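You operate a simulated robot arm through the tools that you are given. There is no shell and no other tool.

The job below is to be done with a simulated robot arm. You get a single attempt, and the scene is never put back.

Task
Put things in order on the top of the panel bench. At the end: the white bubble sleeve stands where the yellow reader stood; the small yellow lamp cap stands where the blue packet stood; the blue packet from the top of the panel bench stands on top of the brown parcel; the small pink lamp cap stands where the white bubble sleeve stood; the yellow reader from the top of the panel bench stands where the small yellow lamp cap stood; whatever was shut is shut again. Leave all else as you found it, and nothing knocked over.

It is judged by the outcome, as a careful person would: the job done as asked, and still so three seconds after it is handed in. It fails if anything else is knocked over, pushed out of place, dropped, spilled or broken. A push-on lid holds only when it is set on centred and level and pressed home; a screw cap is set on level and turned clockwise until tight.

Robot
A 7-joint arm with a two-finger parallel gripper, fixed in place. Base frame: the origin is at the foot of the arm, x ahead of it, y to its left, z up; the work surface is at about z = 0.8. Lengths are in m, angles in rad, forces in N, time in s.
With the tool pointing down near the work surface it reaches from about 0.24 to 0.68 m from the base axis. Its first joint turns from -1.152 to 1.152 rad. Payload 2.4 kg.
The TCP is the grasp point between the finger pads, 0.03 m short of the fingertips. In the tool frame z runs along the fingers and y along their closing line. The gripper opens to 0.094 m. The fingers are 0.028 m wide and 0.01 m thick; the gripper's body (0.05 by 0.096 m) begins 0.055 m behind the TCP.
Orientation is told as [roll, pitch, yaw] about the base's x, y, z axes, in that order, counted from this pose: with the fingers straight down and closing along the base's y, the tool's x points along the base's -x, its y along +y and its z along -z.

Tools
- The arm moves only by the tool move_arm. Its argument "moves" is a list of rows, each an object (a shift or turn left out is 0, a gripper value left out holds the last) with "turn": the turn, a rotation vector about the tool's x, y, z in units of 8 degrees (1.0 is 8 degrees), a list of three; "translation": the shift along the tool's x, y, z in units of 40 mm (1.0 is 40 mm), a list of three; "gripper": the opening, from 0 (shut) to 1 (fully open). In form: [{"turn": [wx, wy, wz], "translation": [x, y, z], "gripper": gripper}, ...]. A call has 1 to 20 rows; each row shifts and turns the commanded pose from where the row before left it, along the tool's axes as they then stand. A call with a number of a shift or a turn outside -1 to 1 is refused whole. Each row takes 0.2 s and may step no farther than 0.05 m and 0.15 rad from the row before; otherwise, or with a gripper value out of range, the whole call is refused. Where a pose cannot be reached the arm comes as near as it can. A force on the tool above 40 N (or 10 N above the force at the start of the call, whichever is more), or a blocked arm, ends the call early, and 0.2 s more pass. Each finger travels about 0.153 m/s and halts on what it meets, pressing with about 32 N; the grip force reading is that of the motor and also rises with nothing between the fingers. The clock runs only during rows and for 0.2 s after the last one: add rows that do not move to give the fingers time. It gives the time, the measured TCP pose, the force on the tool (base axes), the opening and the grip force at its end, in the units of the frame above (readings bear some noise), with the torque about the TCP (base axes, N m) and any sound that the robot's microphone picked up, and new pictures: "show" is both (left out), scene, wrist or none.
- Cameras (640 x 400 px; columns grow to the right, rows downward): "scene" is fixed at [0.0436, 0.4767, 1.4517]; the picture's right is [-0.70, -0.72, 0.00], its down [-0.37, 0.36, -0.86] and it looks along [0.62, -0.60, -0.51] (base axes); focal length 364 px, centre (320, 200). "wrist" rides on the gripper at [0.076, 0.014, -0.102] in the tool frame; the picture's right is [-0.18, 0.98, 0.00], its down [-0.75, -0.14, -0.64] and it looks along [-0.63, -0.12, 0.77] (tool axes); focal length 243 px, centre (320, 200). There is no depth. A picture from a camera that has moved, and an enlarged one, comes with that camera's place and axes in the base frame and with its lens.
- close_up(camera, box): a new picture of the part [left, top, right, bottom] of that camera's present view, enlarged. It takes no simulated time.
- sign_off(): hands the job in; it is judged then, once.

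Nothing tells you positions but the pictures and the camera data. Unless the task says otherwise, let go and move clear before handing in.

The tools are called after ">>>" as name(argument=value, ...) on one line, values as JSON. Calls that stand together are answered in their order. move_arm: Moves the arm, as the interface text tells. Its arguments: {"type":"object","properties":{"moves":{"type":"array","items":{"type":"object","properties":{"turn":{"type":"array","items":{"type":"number"}},"translation":{"type":"array","items":{"type":"number"}},"gripper":{"type":"number"}}}},"show":{"type":"string","enum":["both","scene","wrist","none"]}},"required":["moves"]} The other tools are called the same way: close_up (camera, box) takes an enlarged picture of a part of a camera's view; sign_off () hands the job in.

At the start:

```text
clock: 0.0
tcp_pos: [0.4172, -0.077, 1.1834]
tool_rot: [0.0, 0.0, 0.0]
contact_force: [0.4, -0.8, 0.6]
wrist_torque: [0.01, 0.0, -0.03]
gripper_width: 0.094
grasp_force: 0.1
```

scene: 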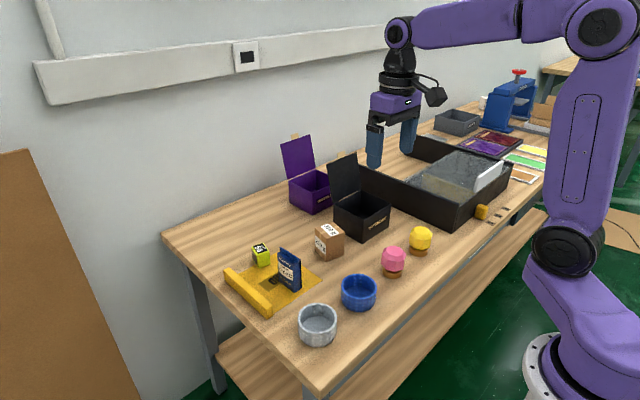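
wrist: 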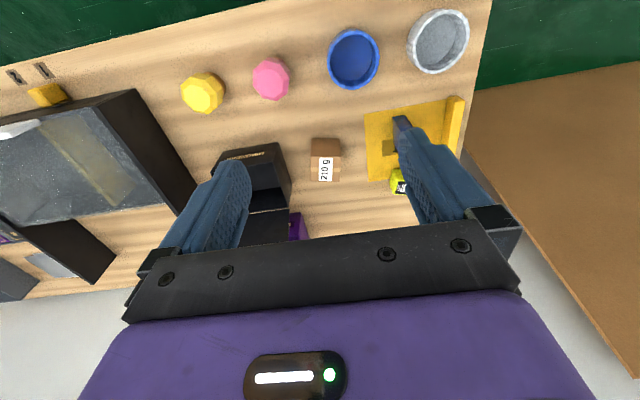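

I see a bench with a yellow tray or fixture, a blue packet, a brown parcel, pink and yellow lamp caps, open boxes and a larger dark tray with a clear cover. I'll look closer to identify each item before I move anything.

>>> close_up(camera="scene", box=[200, 210, 360, 330])

>>> close_up(camera="scene", box=[260, 120, 420, 240])

>>> close_up(camera="scene", box=[380, 80, 560, 230])

>>> close_up(camera="scene", box=[340, 200, 500, 300])

>>> close_up(camera="wrist", box=[0, 60, 320, 310])

>>> close_up(camera="wrist", box=[280, 0, 500, 240])

```text
3.33 times, centred on (280, 270) of scene
camera zoom: at [0.0436, 0.4767, 1.4517], right [-0.7, -0.72, 0.0], down [-0.37, 0.36, -0.86], along [0.62, -0.6, -0.51], focal length 1212 px, centre (453, -33)
```

zoom: 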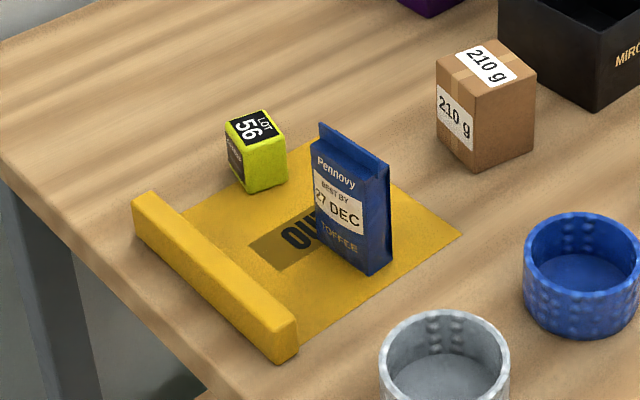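

```text
3.33 times, centred on (340, 180) of scene
camera zoom: at [0.0436, 0.4767, 1.4517], right [-0.7, -0.72, 0.0], down [-0.37, 0.36, -0.86], along [0.62, -0.6, -0.51], focal length 1212 px, centre (253, 267)
```

zoom: 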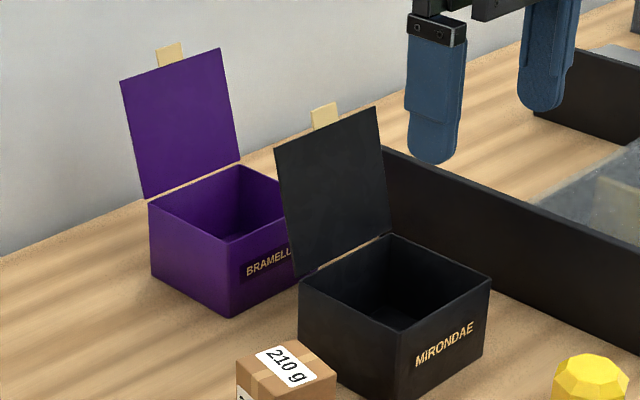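

```text
2.67 times, centred on (470, 155) of scene
camera zoom: at [0.0436, 0.4767, 1.4517], right [-0.7, -0.72, 0.0], down [-0.37, 0.36, -0.86], along [0.62, -0.6, -0.51], focal length 970 px, centre (-80, 320)
```

zoom: 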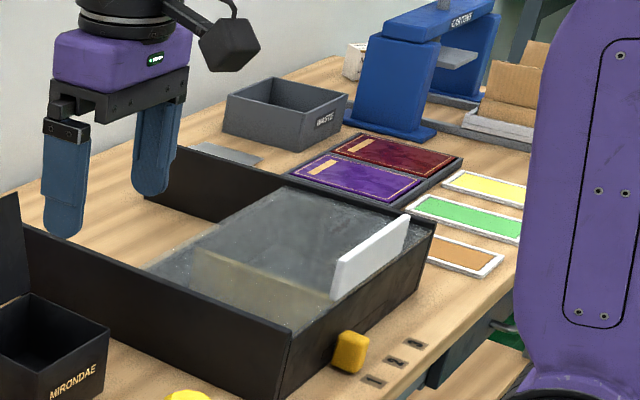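

```text
4.00 times, centred on (420, 250) of scene
camera zoom: at [0.0436, 0.4767, 1.4517], right [-0.7, -0.72, 0.0], down [-0.37, 0.36, -0.86], along [0.62, -0.6, -0.51], focal length 1454 px, centre (-80, 0)
```

zoom: 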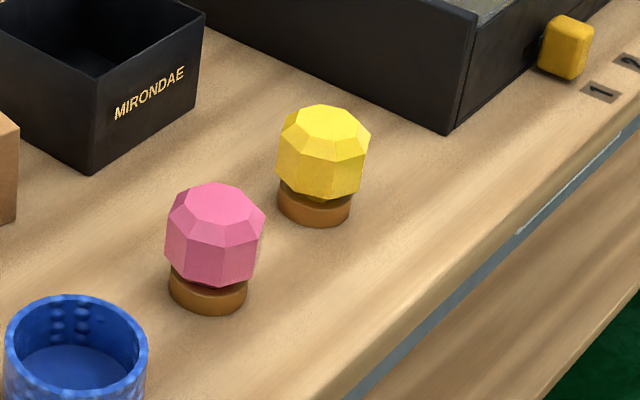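

```text
1.60 times, centred on (160, 185) of wrist
camera zoom: at [0.3403, -0.0632, 1.2845], right [0.18, 0.98, 0.0], down [0.75, -0.14, 0.64], along [0.63, -0.12, -0.77], focal length 388 px, centre (576, 224)
```

zoom: 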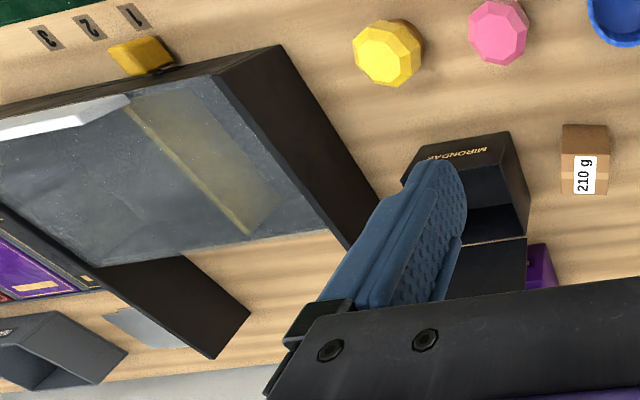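

```text
1.67 times, centred on (390, 120) of wrist
camera zoom: at [0.3403, -0.0632, 1.2845], right [0.18, 0.98, 0.0], down [0.75, -0.14, 0.64], along [0.63, -0.12, -0.77], focal length 404 px, centre (203, 333)
```

zoom: 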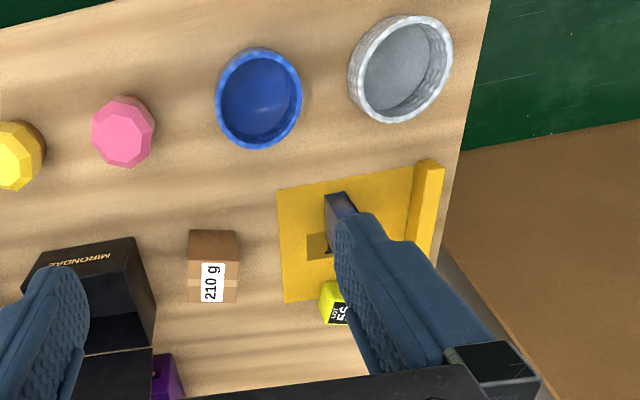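

The yellow reader is not obvious yet. The candidates are the lime-yellow "LOT 56" block and the yellow block by the dark tray, so I'll enlarge both, along with the covered tray and the far end of the bench.

>>> close_up(camera="scene", box=[465, 190, 525, 228])

>>> close_up(camera="scene", box=[240, 235, 310, 295])

>>> close_up(camera="scene", box=[395, 140, 525, 222])

>>> close_up(camera="scene", box=[470, 60, 570, 130])

>>> close_up(camera="wrist", box=[0, 50, 120, 125])

>>> close_up(camera="scene", box=[540, 60, 640, 250])

>>> close_up(camera="scene", box=[290, 265, 390, 355])

>>> close_up(camera="scene", box=[300, 210, 400, 270])

```text
10.53 times, centred on (495, 209) of scene
camera zoom: at [0.0436, 0.4767, 1.4517], right [-0.7, -0.72, 0.0], down [-0.37, 0.36, -0.86], along [0.62, -0.6, -0.51], focal length 3827 px, centre (-1522, 105)
```

zoom: 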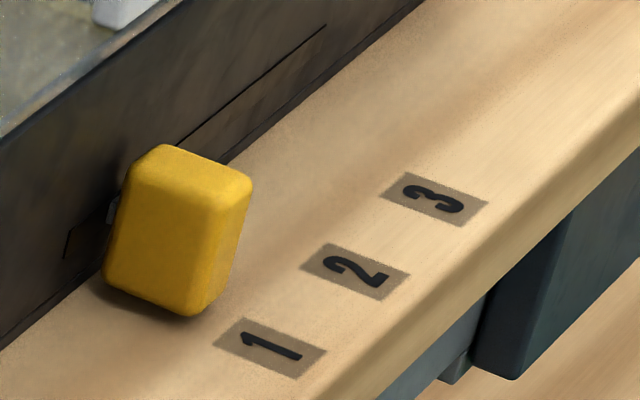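

```text
6.67 times, centred on (275, 265) of scene
camera zoom: at [0.0436, 0.4767, 1.4517], right [-0.7, -0.72, 0.0], down [-0.37, 0.36, -0.86], along [0.62, -0.6, -0.51], focal length 2424 px, centre (620, -233)
```

zoom: 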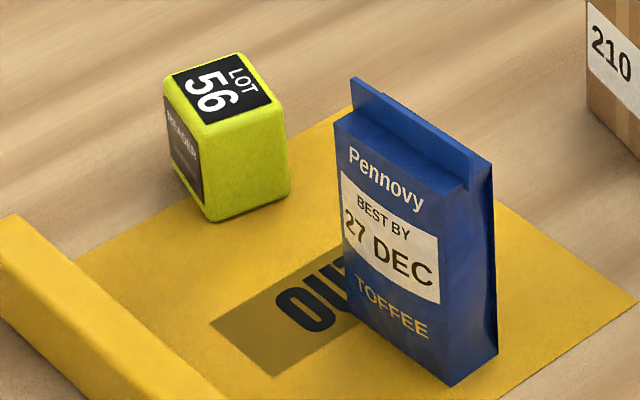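

```text
4.88 times, centred on (460, 181) of scene
camera zoom: at [0.0436, 0.4767, 1.4517], right [-0.7, -0.72, 0.0], down [-0.37, 0.36, -0.86], along [0.62, -0.6, -0.51], focal length 1774 px, centre (-363, 293)
```

zoom: 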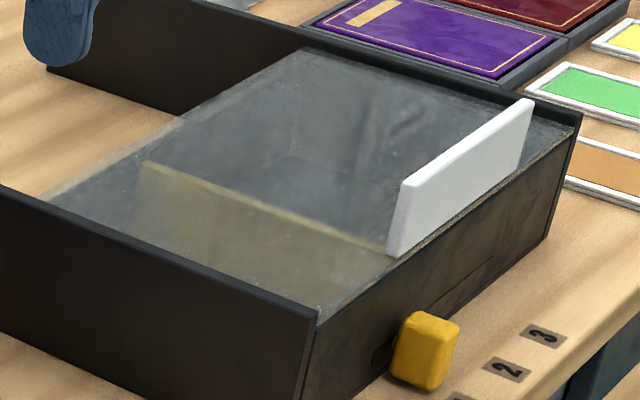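

```text
5.71 times, centred on (520, 95) of scene
camera zoom: at [0.0436, 0.4767, 1.4517], right [-0.7, -0.72, 0.0], down [-0.37, 0.36, -0.86], along [0.62, -0.6, -0.51], focal length 2078 px, centre (-823, 800)
```

zoom: 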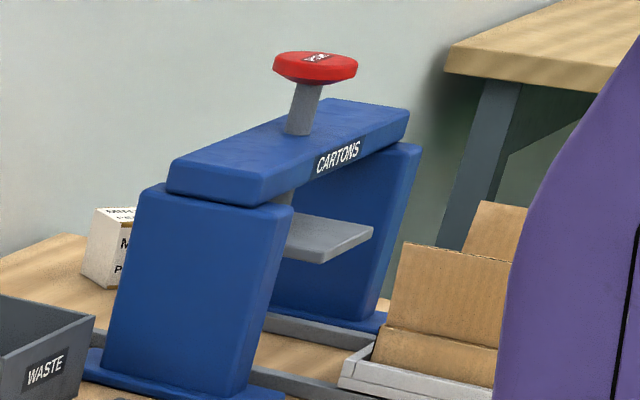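

```text
5.33 times, centred on (60, 88) of wrist
camera zoom: at [0.3403, -0.0632, 1.2845], right [0.18, 0.98, 0.0], down [0.75, -0.14, 0.64], along [0.63, -0.12, -0.77], focal length 1294 px, centre (1707, 800)
```

zoom: 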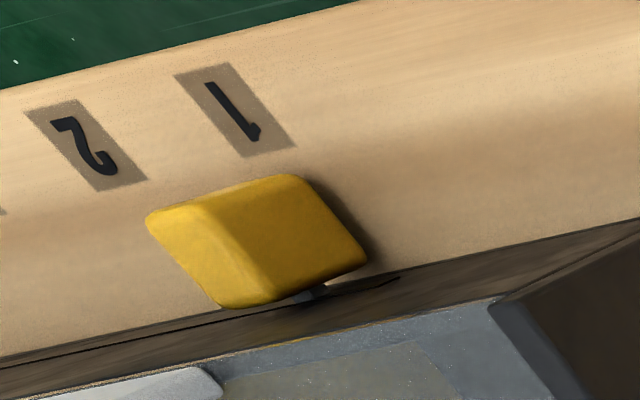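

```text
2.11 times, centred on (590, 155) of scene
camera zoom: at [0.0436, 0.4767, 1.4517], right [-0.7, -0.72, 0.0], down [-0.37, 0.36, -0.86], along [0.62, -0.6, -0.51], focal length 765 px, centre (-248, 295)
```

zoom: 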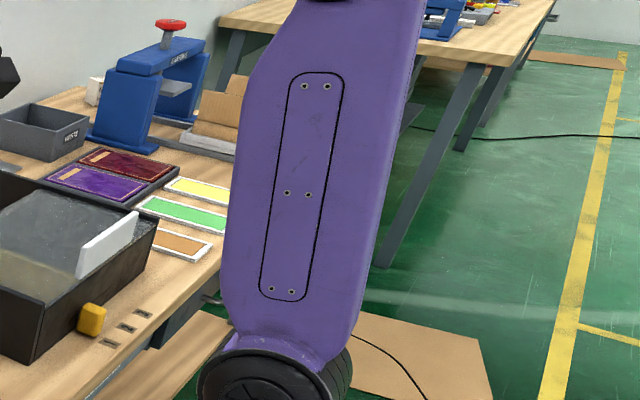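

```text
4.44 times, centred on (340, 310) of scene
camera zoom: at [0.0436, 0.4767, 1.4517], right [-0.7, -0.72, 0.0], down [-0.37, 0.36, -0.86], along [0.62, -0.6, -0.51], focal length 1616 px, centre (231, -289)
```

zoom: 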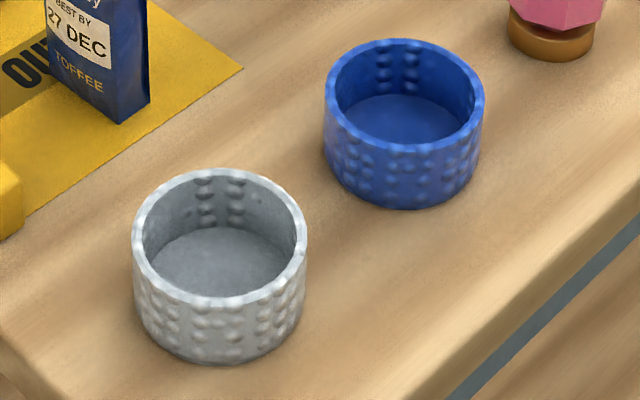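

```text
6.40 times, centred on (350, 240) of scene
camera zoom: at [0.0436, 0.4767, 1.4517], right [-0.7, -0.72, 0.0], down [-0.37, 0.36, -0.86], along [0.62, -0.6, -0.51], focal length 2327 px, centre (128, -56)
```

zoom: 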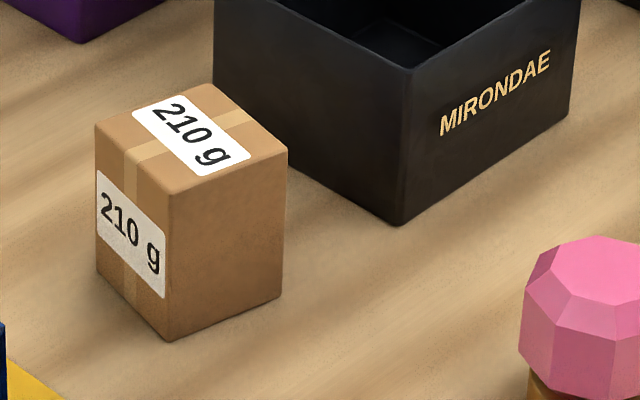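

The lime-yellow "LOT 56" block has READER printed on its side, so that is the yellow reader; the yellow knob belongs to the dark tray. The white and blue sleeves, the pink cap and the yellow cap lie in a row near x≈0.43. The packet is near (0.586, 0.056), the reader near (0.708, 0.056) and the parcel near (0.603, -0.103). I'll move the wrist camera for a better view of the far items.

>>> move_arm(moves=[{"translation": [0, 0.98, 0.37]}, {"translation": [0, 0.98, 0.37]}, {"translation": [0, 0.98, 0.37]}, {"translation": [0, 0.98, 0.37]}, {}], show="both")

```text
clock: 1.2
tcp_pos: [0.417, 0.0795, 1.1244]
tool_rot: [0.0, 0.0, 0.0]
contact_force: [0.1, 0.1, 0.6]
wrist_torque: [0.0, -0.01, 0.03]
gripper_width: 0.0941
grasp_force: 0.1
camera wrist: at [0.3413, 0.0929, 1.2268], right [0.18, 0.98, 0.0], down [0.75, -0.14, 0.64], along [0.63, -0.12, -0.77], focal length 243 px, centre (320, 200)
```

scene: 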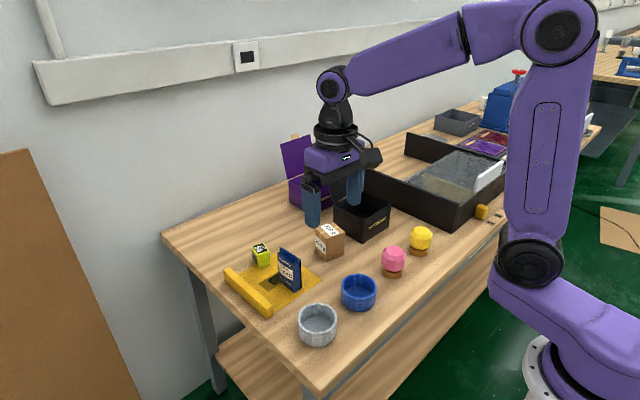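
wrist: 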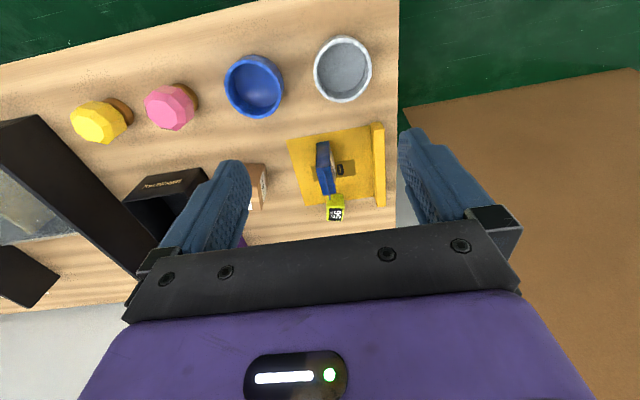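

The packet and reader now sit clear between the fingers in the wrist view. I'll enlarge that part to fix their positions.

>>> close_up(camera="wrist", box=[270, 110, 400, 230])

>>> close_up(camera="wrist", box=[50, 20, 390, 230])

```text
3.33 times, centred on (335, 170) of wrist
camera zoom: at [0.3413, 0.0929, 1.2268], right [0.18, 0.98, 0.0], down [0.75, -0.14, 0.64], along [0.63, -0.12, -0.77], focal length 809 px, centre (270, 300)
```

zoom: 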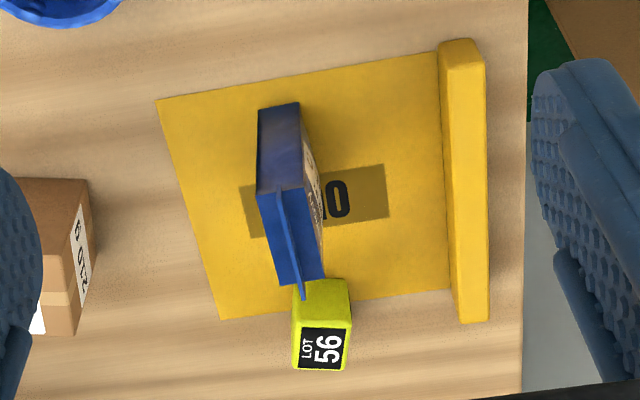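

```text
1.88 times, centred on (220, 125) of wrist
camera zoom: at [0.3413, 0.0929, 1.2268], right [0.18, 0.98, 0.0], down [0.75, -0.14, 0.64], along [0.63, -0.12, -0.77], focal length 457 px, centre (508, 341)
```

zoom: 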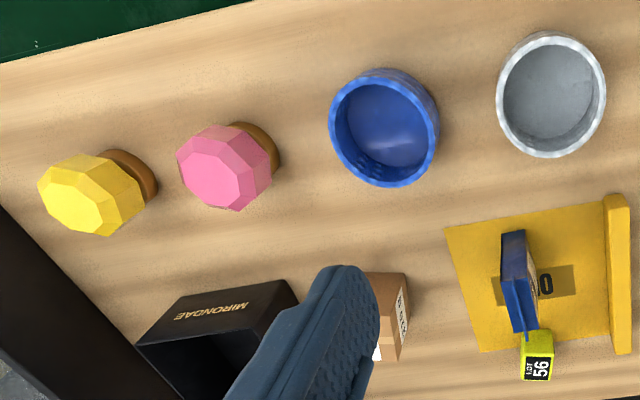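

From both cameras the packet centre is about (0.581, 0.058), with its thin side along y, and the reader is about (0.703, 0.060). I'll move to hover above the packet with the gripper partly closed, then check alignment.

>>> move_arm(moves=[{"translation": [-0.82, -0.108, 0.62]}, {"translation": [-0.82, -0.108, 0.62]}, {"translation": [-0.82, -0.108, 0.62], "gripper": 0.64}, {"translation": [-0.82, -0.108, 0.62]}, {"translation": [-0.82, -0.108, 0.62]}, {}], show="both")

```text
clock: 2.6
tcp_pos: [0.5807, 0.0582, 0.9985]
tool_rot: [-0.001, -0.001, 0.002]
contact_force: [0.4, -0.3, -0.1]
wrist_torque: [-0.02, -0.02, -0.02]
gripper_width: 0.06
grasp_force: 0.0
camera wrist: at [0.5054, 0.0722, 1.101], right [0.18, 0.98, 0.0], down [0.75, -0.14, 0.64], along [0.63, -0.12, -0.77], focal length 243 px, centre (320, 200)
```

scene: 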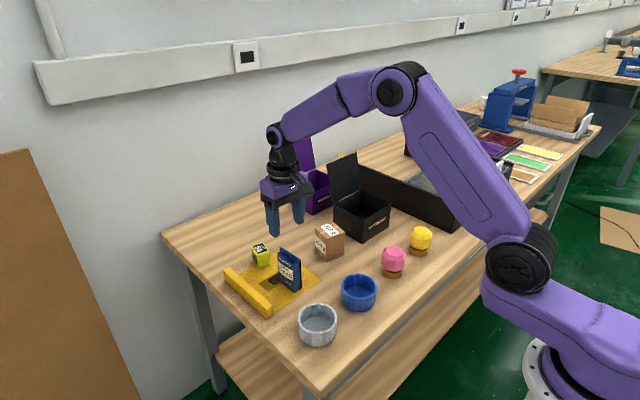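
wrist: 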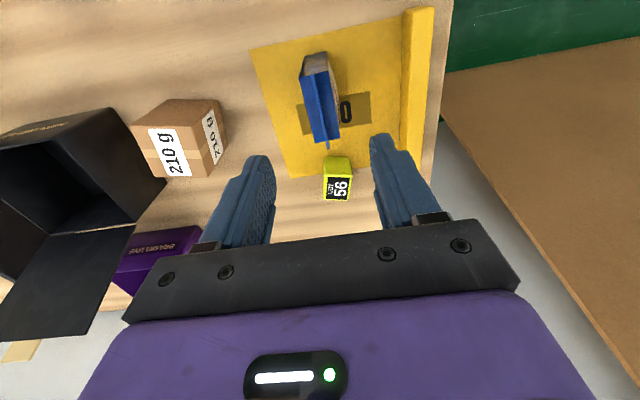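

The fingers hover above the packet. I'll check the exact alignment and the bar clearance with close-ups.

>>> close_up(camera="wrist", box=[240, 10, 440, 210])

>>> close_up(camera="scene", box=[220, 200, 350, 320])

>>> close_up(camera="wrist", box=[80, 60, 260, 200])

```text
2.00 times, centred on (340, 110) of wrist
camera zoom: at [0.5054, 0.0722, 1.101], right [0.18, 0.98, 0.0], down [0.75, -0.14, 0.64], along [0.63, -0.12, -0.77], focal length 485 px, centre (280, 380)
```

zoom: 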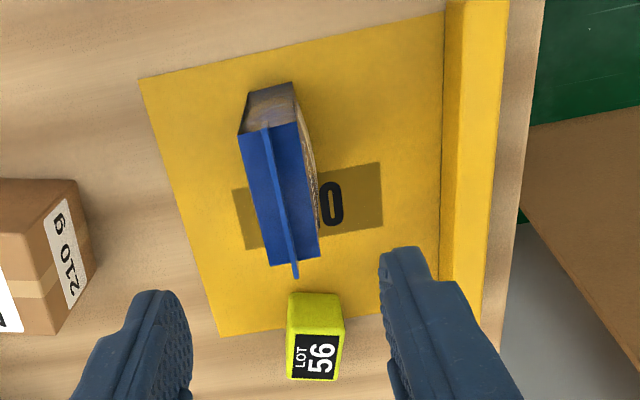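

```text
3.33 times, centred on (285, 260) of scene
camera zoom: at [0.0436, 0.4767, 1.4517], right [-0.7, -0.72, 0.0], down [-0.37, 0.36, -0.86], along [0.62, -0.6, -0.51], focal length 1212 px, centre (437, 0)
```

zoom: 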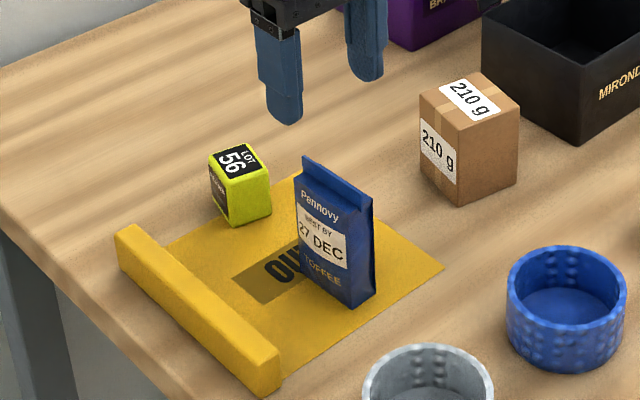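

```text
2.86 times, centred on (170, 130) of wrist
camera zoom: at [0.5054, 0.0722, 1.101], right [0.18, 0.98, 0.0], down [0.75, -0.14, 0.64], along [0.63, -0.12, -0.77], focal length 693 px, centre (749, 400)
```

zoom: 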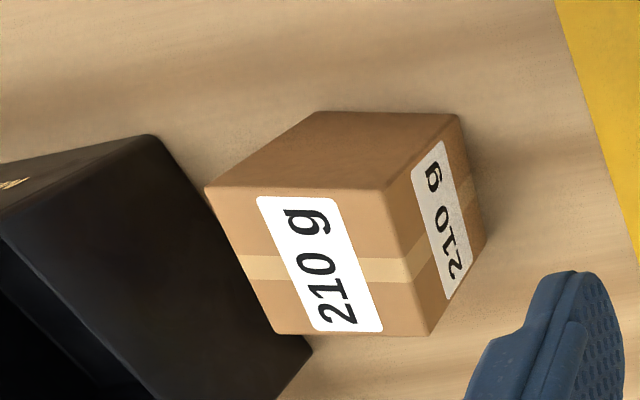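

The packet's fin runs along x at y≈0.0595, giving a centre of (0.580, 0.060). The parcel centre is about (0.598, -0.099), with its top at about 0.88 and a yaw near -12°. I'll descend on the packet and close gently.

>>> move_arm(moves=[{"translation": [0.01, 0.04, 0.86]}, {"translation": [0, 0, 0.87]}, {"translation": [0, 0, 0.87]}, {"translation": [0, 0, 0.86]}, {}], show="both")

```text
clock: 3.8
tcp_pos: [0.5815, 0.0608, 0.8596]
tool_rot: [0.001, 0.001, 0.0]
contact_force: [0.1, 0.3, -0.3]
wrist_torque: [0.0, 0.0, -0.02]
gripper_width: 0.0601
grasp_force: 0.1
camera wrist: at [0.5041, 0.0744, 0.9615], right [0.18, 0.98, 0.0], down [0.75, -0.14, 0.64], along [0.63, -0.12, -0.77], focal length 243 px, centre (320, 200)
```

scene: 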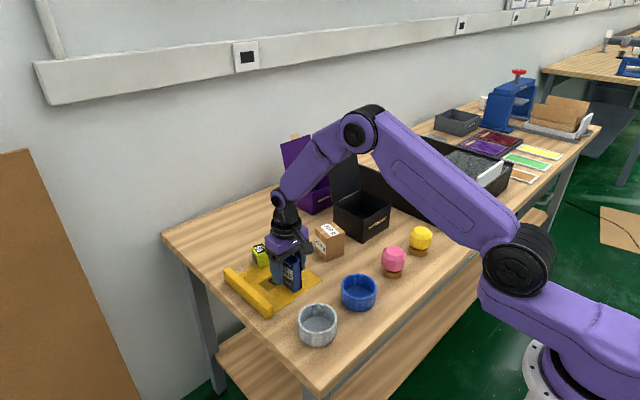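
wrist: 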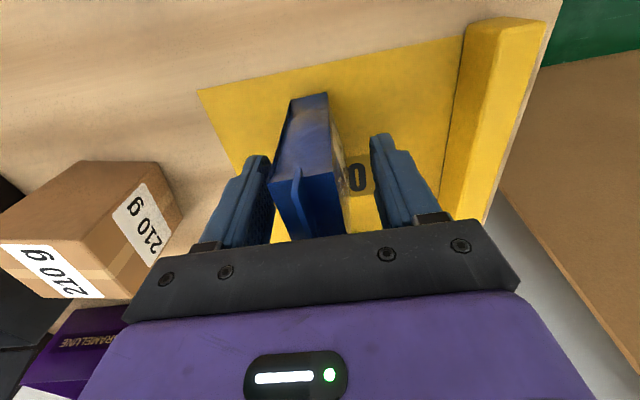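

The fingers are astride the packet. I'll check the gaps on both sides before closing.

>>> close_up(camera="wrist", box=[200, 80, 460, 250])

>>> close_up(camera="scene", box=[230, 210, 340, 310])

```text
2.35 times, centred on (330, 165) of wrist
camera zoom: at [0.5041, 0.0744, 0.9615], right [0.18, 0.98, 0.0], down [0.75, -0.14, 0.64], along [0.63, -0.12, -0.77], focal length 571 px, centre (296, 282)
```

zoom: 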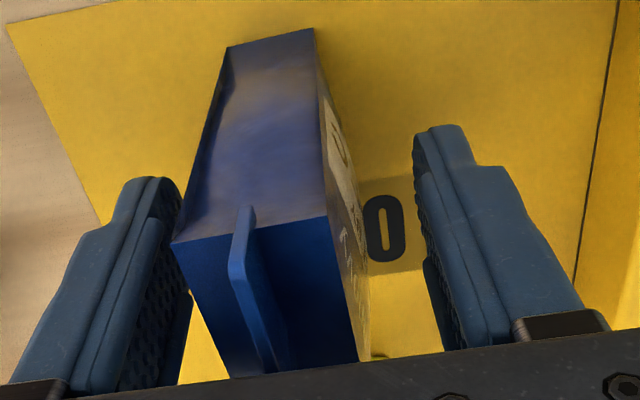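

```text
4.00 times, centred on (285, 260) of scene
camera zoom: at [0.0436, 0.4767, 1.4517], right [-0.7, -0.72, 0.0], down [-0.37, 0.36, -0.86], along [0.62, -0.6, -0.51], focal length 1454 px, centre (460, -40)
```

zoom: 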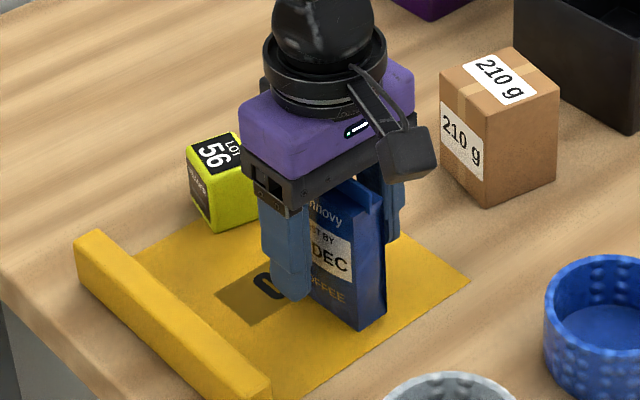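

The gaps are nearly even, with the packet spanning y 0.048–0.070. I'll nudge 1.5 mm and close in two steps.

>>> move_arm(moves=[{"translation": [0.03, -0.04, 0], "gripper": 0.4}, {"gripper": 0.3}, {"gripper": 0.22}, {}], show="wrist")

```text
clock: 4.8
tcp_pos: [0.5794, 0.0596, 0.8598]
tool_rot: [-0.002, -0.001, 0.0]
contact_force: [-0.9, -0.5, 0.3]
wrist_torque: [0.02, 0.0, 0.02]
gripper_width: 0.0373
grasp_force: 32.2
camera wrist: at [0.5026, 0.0727, 0.9618], right [0.18, 0.98, 0.0], down [0.75, -0.14, 0.64], along [0.63, -0.12, -0.77], focal length 243 px, centre (320, 200)
```

wrist: 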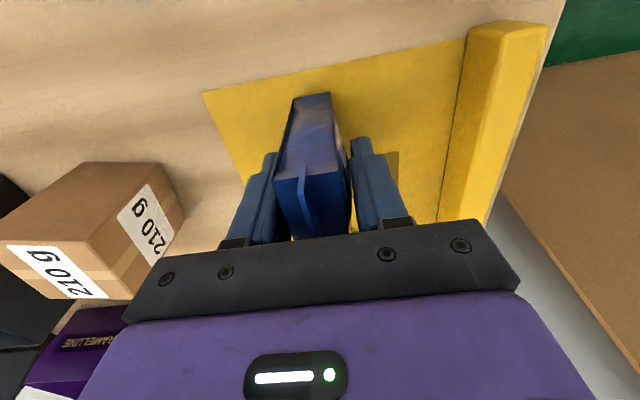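

The packet is gripped; it bulges to 37 mm. I'll lift it straight up to clear the parcel and check that it came cleanly.

>>> move_arm(moves=[{"translation": [0, 0, -0.3]}, {"translation": [0, 0, -0.7]}, {"translation": [0, 0, -0.8]}, {"translation": [0, 0, -0.8]}, {"translation": [0, 0, -0.6]}, {}], show="both")

```text
clock: 6.2
tcp_pos: [0.5788, 0.0592, 0.9875]
tool_rot: [0.0, 0.002, 0.001]
contact_force: [-0.5, 0.9, -0.3]
wrist_torque: [-0.01, -0.01, 0.0]
gripper_width: 0.0376
grasp_force: 32.2
camera wrist: at [0.5013, 0.0717, 1.0893], right [0.18, 0.98, 0.0], down [0.75, -0.14, 0.64], along [0.63, -0.12, -0.77], focal length 243 px, centre (320, 200)
```

scene: 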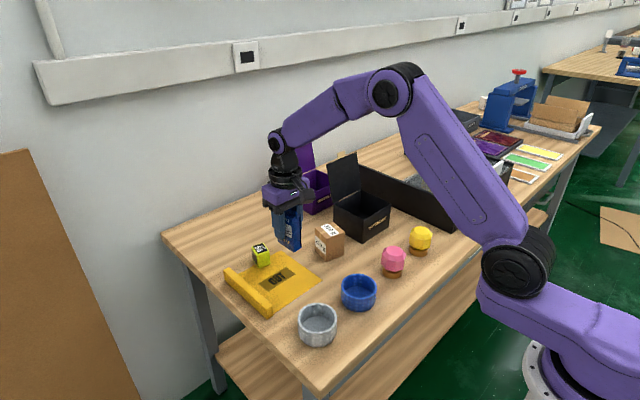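
wrist: 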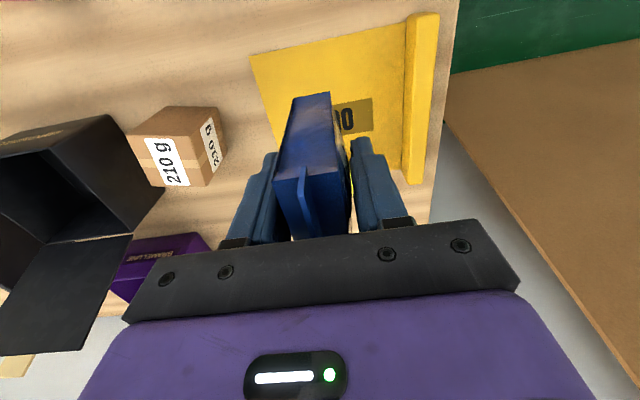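

The packet came up cleanly and upright. I'll carry it over the parcel and turn about 12° to match the parcel's orientation.

>>> move_arm(moves=[{"translation": [-0.12, -0.99, 0]}, {"translation": [-0.12, -0.99, 0]}, {"translation": [-0.12, -0.99, 0]}, {"translation": [-0.12, -0.985, 0]}, {"turn": [0, 0, 0.75]}, {"turn": [0, 0, 0.75]}, {}], show="both")

```text
clock: 7.8
tcp_pos: [0.598, -0.0982, 0.989]
tool_rot: [-0.002, 0.0, -0.211]
contact_force: [0.4, 0.4, -1.2]
wrist_torque: [0.05, 0.02, 0.01]
gripper_width: 0.0378
grasp_force: 31.4
camera wrist: at [0.5266, -0.0698, 1.0912], right [0.39, 0.92, 0.0], down [0.71, -0.3, 0.64], along [0.59, -0.25, -0.77], focal length 243 px, centre (320, 200)
```

scene: 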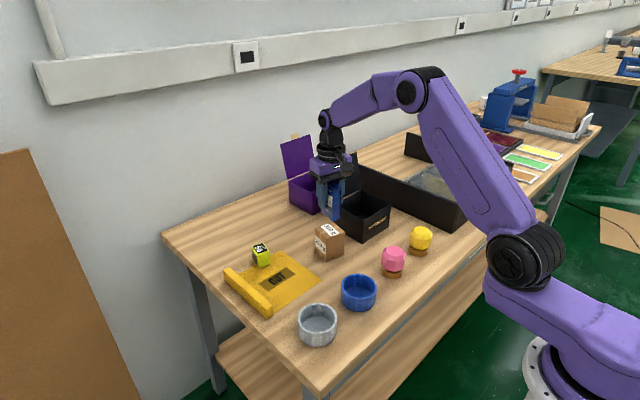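
wrist: 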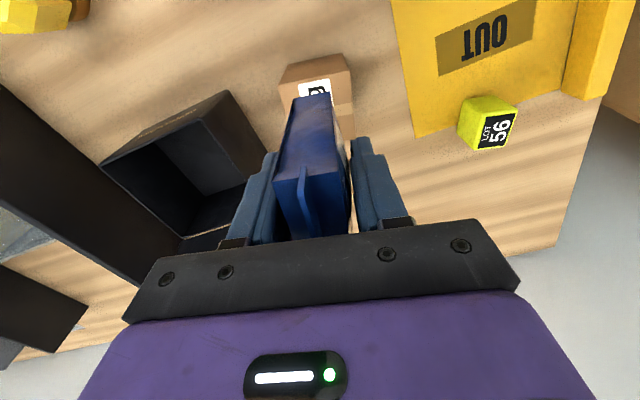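

The packet is above the parcel. I'll check the alignment in enlarged views.

>>> close_up(camera="wrist", box=[240, 40, 400, 160])

>>> close_up(camera="scene", box=[280, 150, 400, 270])

>>> close_up(camera="wrist", box=[390, 60, 550, 180])

>>> close_up(camera="scene", box=[215, 225, 335, 325])

```text
3.33 times, centred on (320, 100) of wrist
camera zoom: at [0.5266, -0.0698, 1.0912], right [0.39, 0.92, 0.0], down [0.71, -0.3, 0.64], along [0.59, -0.25, -0.77], focal length 809 px, centre (320, 533)
```

zoom: 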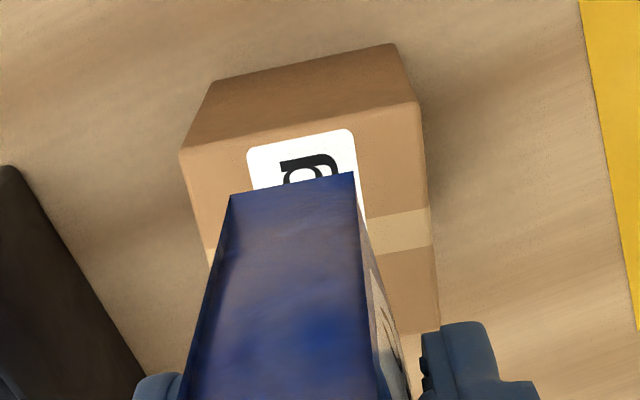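

```text
3.33 times, centred on (340, 210) of scene
camera zoom: at [0.0436, 0.4767, 1.4517], right [-0.7, -0.72, 0.0], down [-0.37, 0.36, -0.86], along [0.62, -0.6, -0.51], focal length 1212 px, centre (253, 167)
```

zoom: 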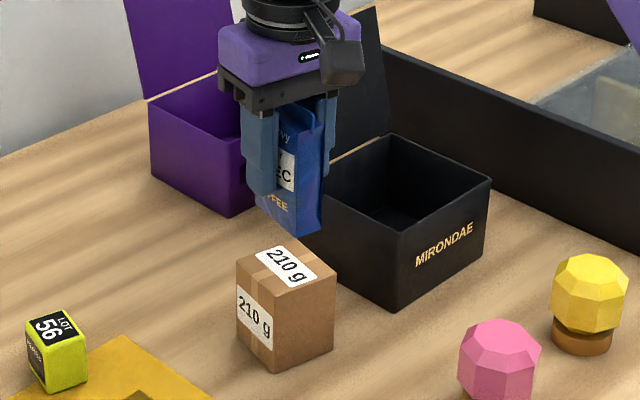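

```text
3.33 times, centred on (470, 120) of wrist
camera zoom: at [0.5266, -0.0698, 1.0912], right [0.39, 0.92, 0.0], down [0.71, -0.3, 0.64], along [0.59, -0.25, -0.77], focal length 809 px, centre (-180, 467)
```

zoom: 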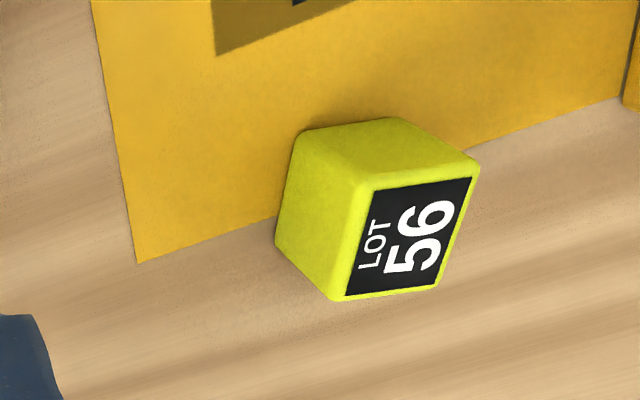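

```text
4.00 times, centred on (275, 275) of scene
camera zoom: at [0.0436, 0.4767, 1.4517], right [-0.7, -0.72, 0.0], down [-0.37, 0.36, -0.86], along [0.62, -0.6, -0.51], focal length 1454 px, centre (500, -100)
```

zoom: 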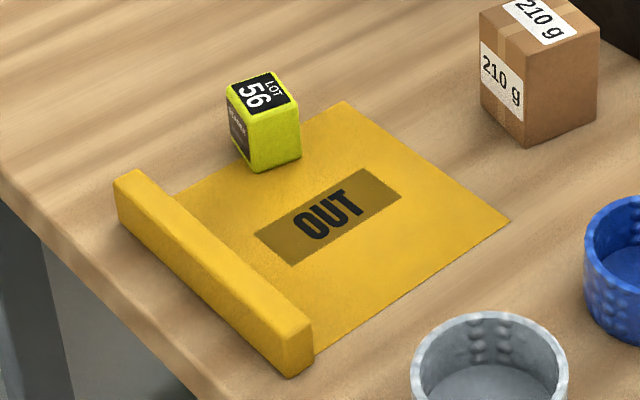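

The parcel centre measures (0.5985, -0.1005), with its top at z≈0.880. The packet's base is centred over it within about 1 mm. I'll lower it to just above contact.

>>> move_arm(moves=[{"translation": [0, -0.02, 0.5]}, {"translation": [0, 0, 0.4]}, {"translation": [0, 0, 0.25]}, {}], show="both")

>>> close_up(camera="scene", box=[290, 170, 390, 270])

```text
clock: 8.8
tcp_pos: [0.5988, -0.1008, 0.9423]
tool_rot: [0.001, 0.0, -0.209]
contact_force: [-0.1, 0.9, -0.8]
wrist_torque: [0.01, -0.01, -0.02]
gripper_width: 0.0374
grasp_force: 31.7
camera wrist: at [0.5266, -0.0712, 1.0452], right [0.38, 0.92, 0.0], down [0.71, -0.29, 0.64], along [0.59, -0.25, -0.77], focal length 243 px, centre (320, 200)
```

scene: 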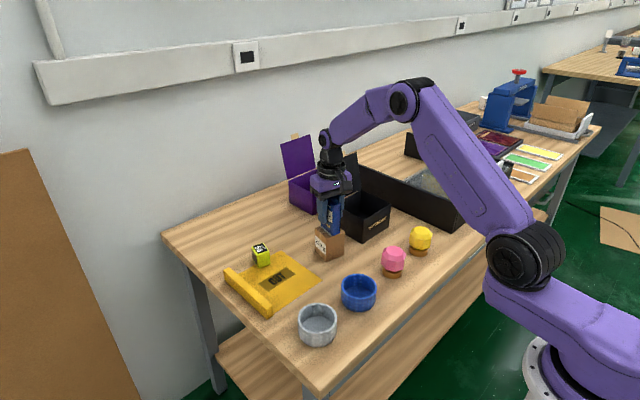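
wrist: 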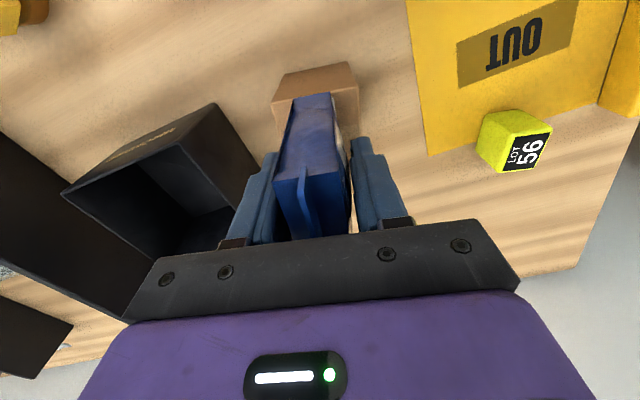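

```text
4.00 times, centred on (340, 220) of scene
camera zoom: at [0.0436, 0.4767, 1.4517], right [-0.7, -0.72, 0.0], down [-0.37, 0.36, -0.86], along [0.62, -0.6, -0.51], focal length 1454 px, centre (240, 120)
```

zoom: 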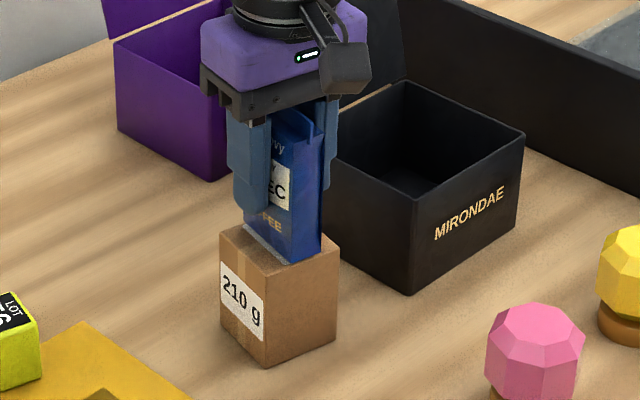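

The packet's base is about 3 mm above the parcel. I'll inch down and watch the force.

>>> move_arm(moves=[{"translation": [0, 0, 0.04]}, {"translation": [0, 0, 0.03]}, {}], show="none")

```text
clock: 9.6
tcp_pos: [0.5995, -0.1001, 0.9386]
tool_rot: [-0.002, 0.001, -0.208]
contact_force: [0.2, -0.1, -0.3]
wrist_torque: [0.01, 0.03, 0.0]
gripper_width: 0.0375
grasp_force: 31.9
```

>>> move_arm(moves=[{"translation": [0, 0, 0.03]}, {}], show="none")

>>> close_up(camera="scene", box=[305, 190, 365, 265])

```text
clock: 10.2
tcp_pos: [0.5999, -0.1015, 0.9398]
tool_rot: [-0.001, -0.001, -0.21]
contact_force: [-2.2, 0.5, 13.4]
wrist_torque: [0.04, 0.38, -0.02]
gripper_width: 0.0377
grasp_force: 31.8
```

```text
5.33 times, centred on (335, 228) of scene
camera zoom: at [0.0433, 0.4767, 1.4517], right [-0.7, -0.72, 0.0], down [-0.37, 0.36, -0.86], along [0.62, -0.6, -0.51], focal length 1939 px, centre (240, 53)
```

zoom: 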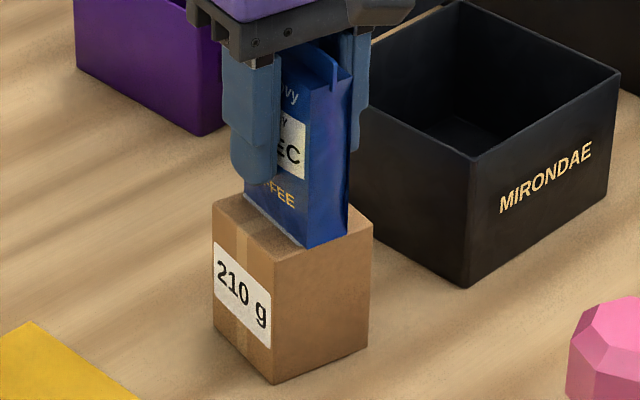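

Contact is made at 13 N and the packet rests on the parcel. I'll ease off slightly, then open the fingers gently.

>>> move_arm(moves=[{"translation": [0, 0, -0.02]}, {"gripper": 0.44}, {"gripper": 0.5}, {"gripper": 0.64}, {}], show="both")

>>> close_up(camera="scene", box=[305, 180, 365, 265])

>>> close_up(camera="wrist", box=[200, 40, 420, 250])

```text
clock: 11.4
tcp_pos: [0.5991, -0.1021, 0.9394]
tool_rot: [-0.001, -0.001, -0.208]
contact_force: [0.6, 0.0, 0.1]
wrist_torque: [-0.02, 0.0, 0.03]
gripper_width: 0.0599
grasp_force: 0.0
camera wrist: at [0.527, -0.0719, 1.0415], right [0.38, 0.92, 0.0], down [0.71, -0.29, 0.64], along [0.59, -0.25, -0.77], focal length 243 px, centre (320, 200)
```

scene: 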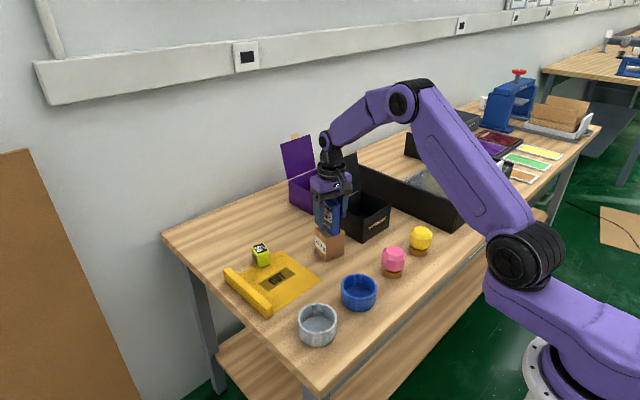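
wrist: 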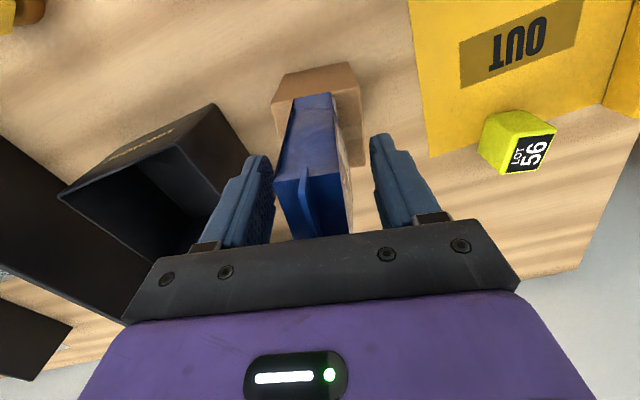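

```text
4.71 times, centred on (335, 222) of scene
camera zoom: at [0.0436, 0.4767, 1.4517], right [-0.7, -0.72, 0.0], down [-0.37, 0.36, -0.86], along [0.62, -0.6, -0.51], focal length 1711 px, centre (249, 94)
```

zoom: 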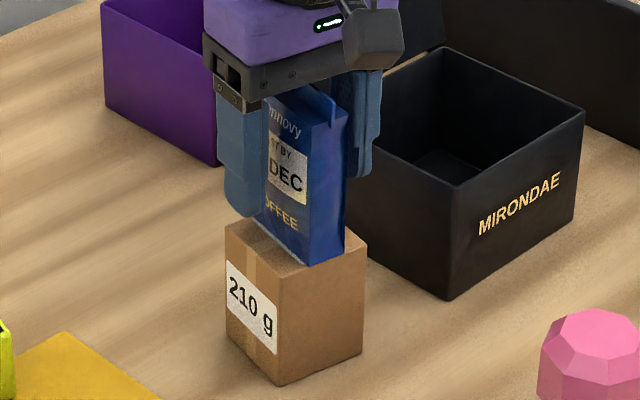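

```text
1.90 times, centred on (310, 145) of wrist
camera zoom: at [0.527, -0.0719, 1.0415], right [0.38, 0.92, 0.0], down [0.71, -0.29, 0.64], along [0.59, -0.25, -0.77], focal length 462 px, centre (339, 305)
```

zoom: 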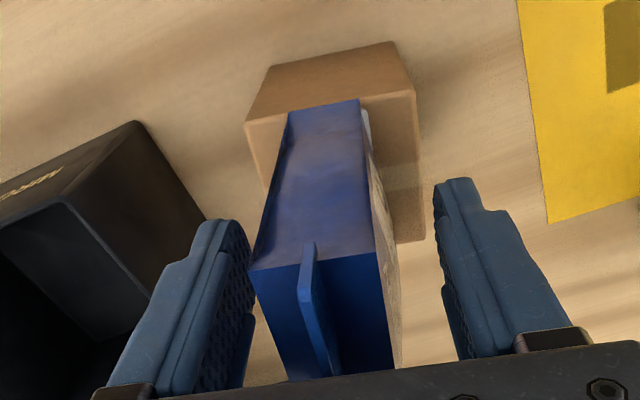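

The packet stands upright on the parcel and the fingers are clear of it. I'll retract straight up.

>>> move_arm(moves=[{"translation": [0, 0.03, -0.5]}, {"translation": [0, 0, -0.8]}, {"translation": [0, 0, -0.9]}, {"translation": [0, 0, -0.9]}, {}], show="both")

>>> close_up(camera="scene", box=[295, 180, 375, 270])

```text
clock: 12.6
tcp_pos: [0.601, -0.0985, 1.0646]
tool_rot: [0.0, -0.001, -0.208]
contact_force: [-0.5, -0.1, 0.0]
wrist_torque: [0.01, -0.01, 0.01]
gripper_width: 0.0604
grasp_force: 0.0
camera wrist: at [0.5283, -0.0699, 1.1658], right [0.38, 0.92, 0.0], down [0.71, -0.29, 0.64], along [0.59, -0.25, -0.77], focal length 243 px, centre (320, 200)
```

scene: 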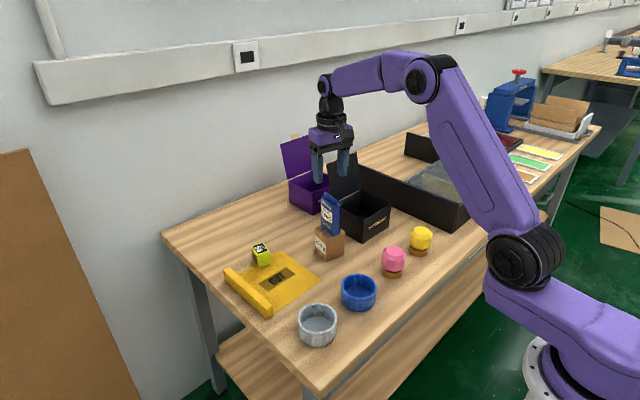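
wrist: 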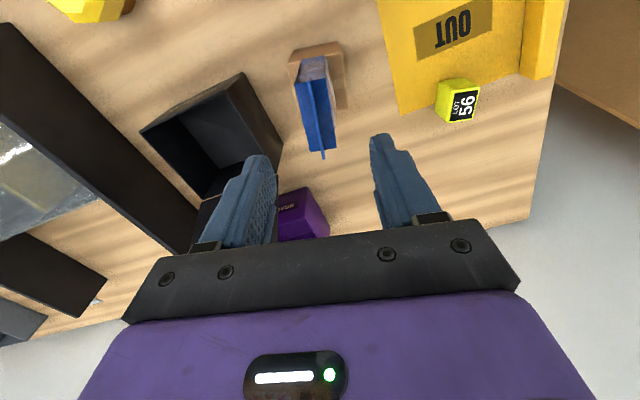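

```text
4.44 times, centred on (335, 225) of scene
camera zoom: at [0.0436, 0.4767, 1.4517], right [-0.7, -0.72, 0.0], down [-0.37, 0.36, -0.86], along [0.62, -0.6, -0.51], focal length 1616 px, centre (253, 89)
```

zoom: 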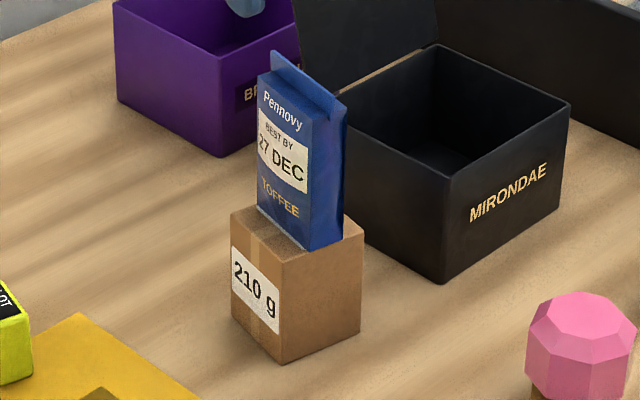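

The packet is in place on the parcel. Next is the yellow lamp cap near (0.433, -0.292). I'll untwist the wrist and hover above it.

>>> move_arm(moves=[{"turn": [0, 0, -0.75]}, {"turn": [0, 0, -0.75]}, {"translation": [0.7, -0.808, 0]}, {"translation": [0.7, -0.808, 0]}, {"translation": [0.7, -0.808, 0]}, {"translation": [0.7, -0.808, 0], "gripper": 1.0}, {"translation": [0.7, -0.808, 0]}, {"translation": [0.7, -0.808, 0]}, {}], show="both")

>>> close_up(camera="wrist", box=[240, 40, 400, 180])

```text
clock: 14.6
tcp_pos: [0.4309, -0.294, 1.0616]
tool_rot: [0.0, 0.0, 0.0]
contact_force: [0.0, 0.7, -0.1]
wrist_torque: [-0.03, -0.01, 0.01]
gripper_width: 0.0939
grasp_force: 0.1
camera wrist: at [0.3527, -0.2813, 1.1647], right [0.18, 0.98, 0.0], down [0.75, -0.14, 0.64], along [0.63, -0.12, -0.77], focal length 243 px, centre (320, 200)
```

scene: 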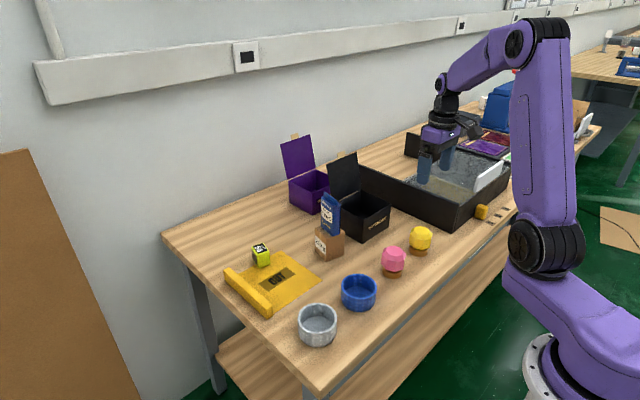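
wrist: 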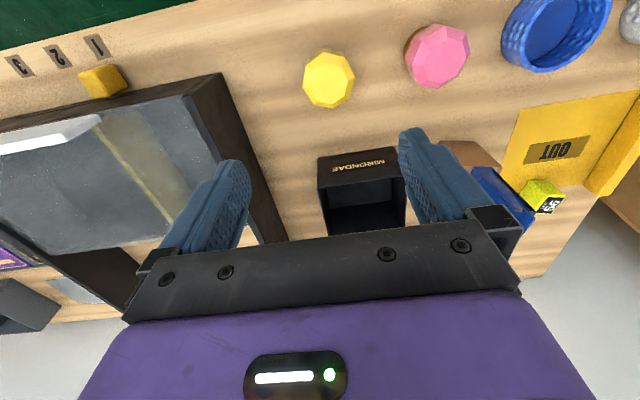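

```text
2.86 times, centred on (320, 110) of wrist
camera zoom: at [0.3527, -0.2813, 1.1647], right [0.18, 0.98, 0.0], down [0.75, -0.14, 0.64], along [0.63, -0.12, -0.77], focal length 693 px, centre (320, 457)
```

zoom: 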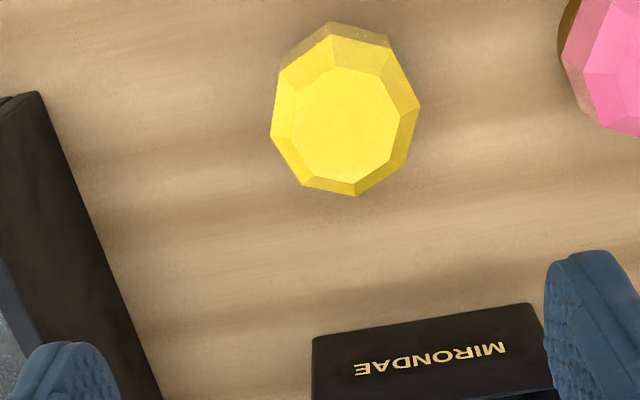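

>>> close_up(camera="wrist", box=[295, 40, 365, 115])

>>> close_up(camera="scene", box=[370, 215, 450, 285])

```text
5.33 times, centred on (330, 78) of wrist
camera zoom: at [0.3527, -0.2813, 1.1647], right [0.18, 0.98, 0.0], down [0.75, -0.14, 0.64], along [0.63, -0.12, -0.77], focal length 1294 px, centre (267, 853)
```

zoom: 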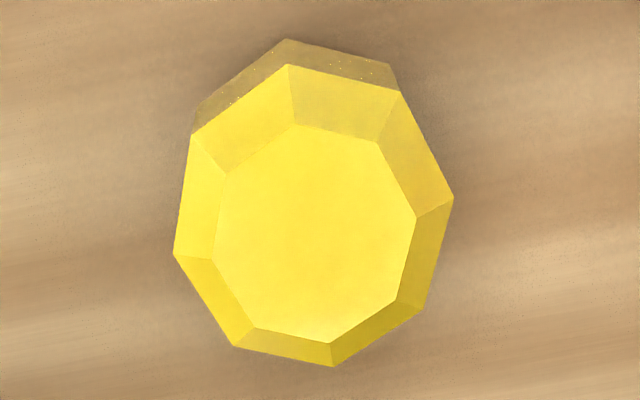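

```text
5.71 times, centred on (410, 250) of scene
camera zoom: at [0.0436, 0.4766, 1.4517], right [-0.7, -0.72, 0.0], down [-0.37, 0.36, -0.86], along [0.62, -0.6, -0.51], focal length 2078 px, centre (-194, -86)
```

zoom: 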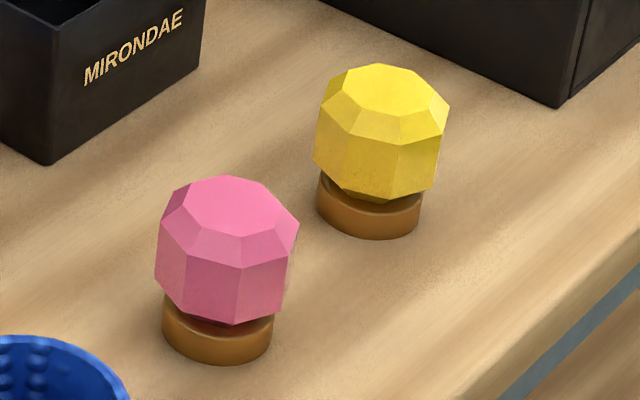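

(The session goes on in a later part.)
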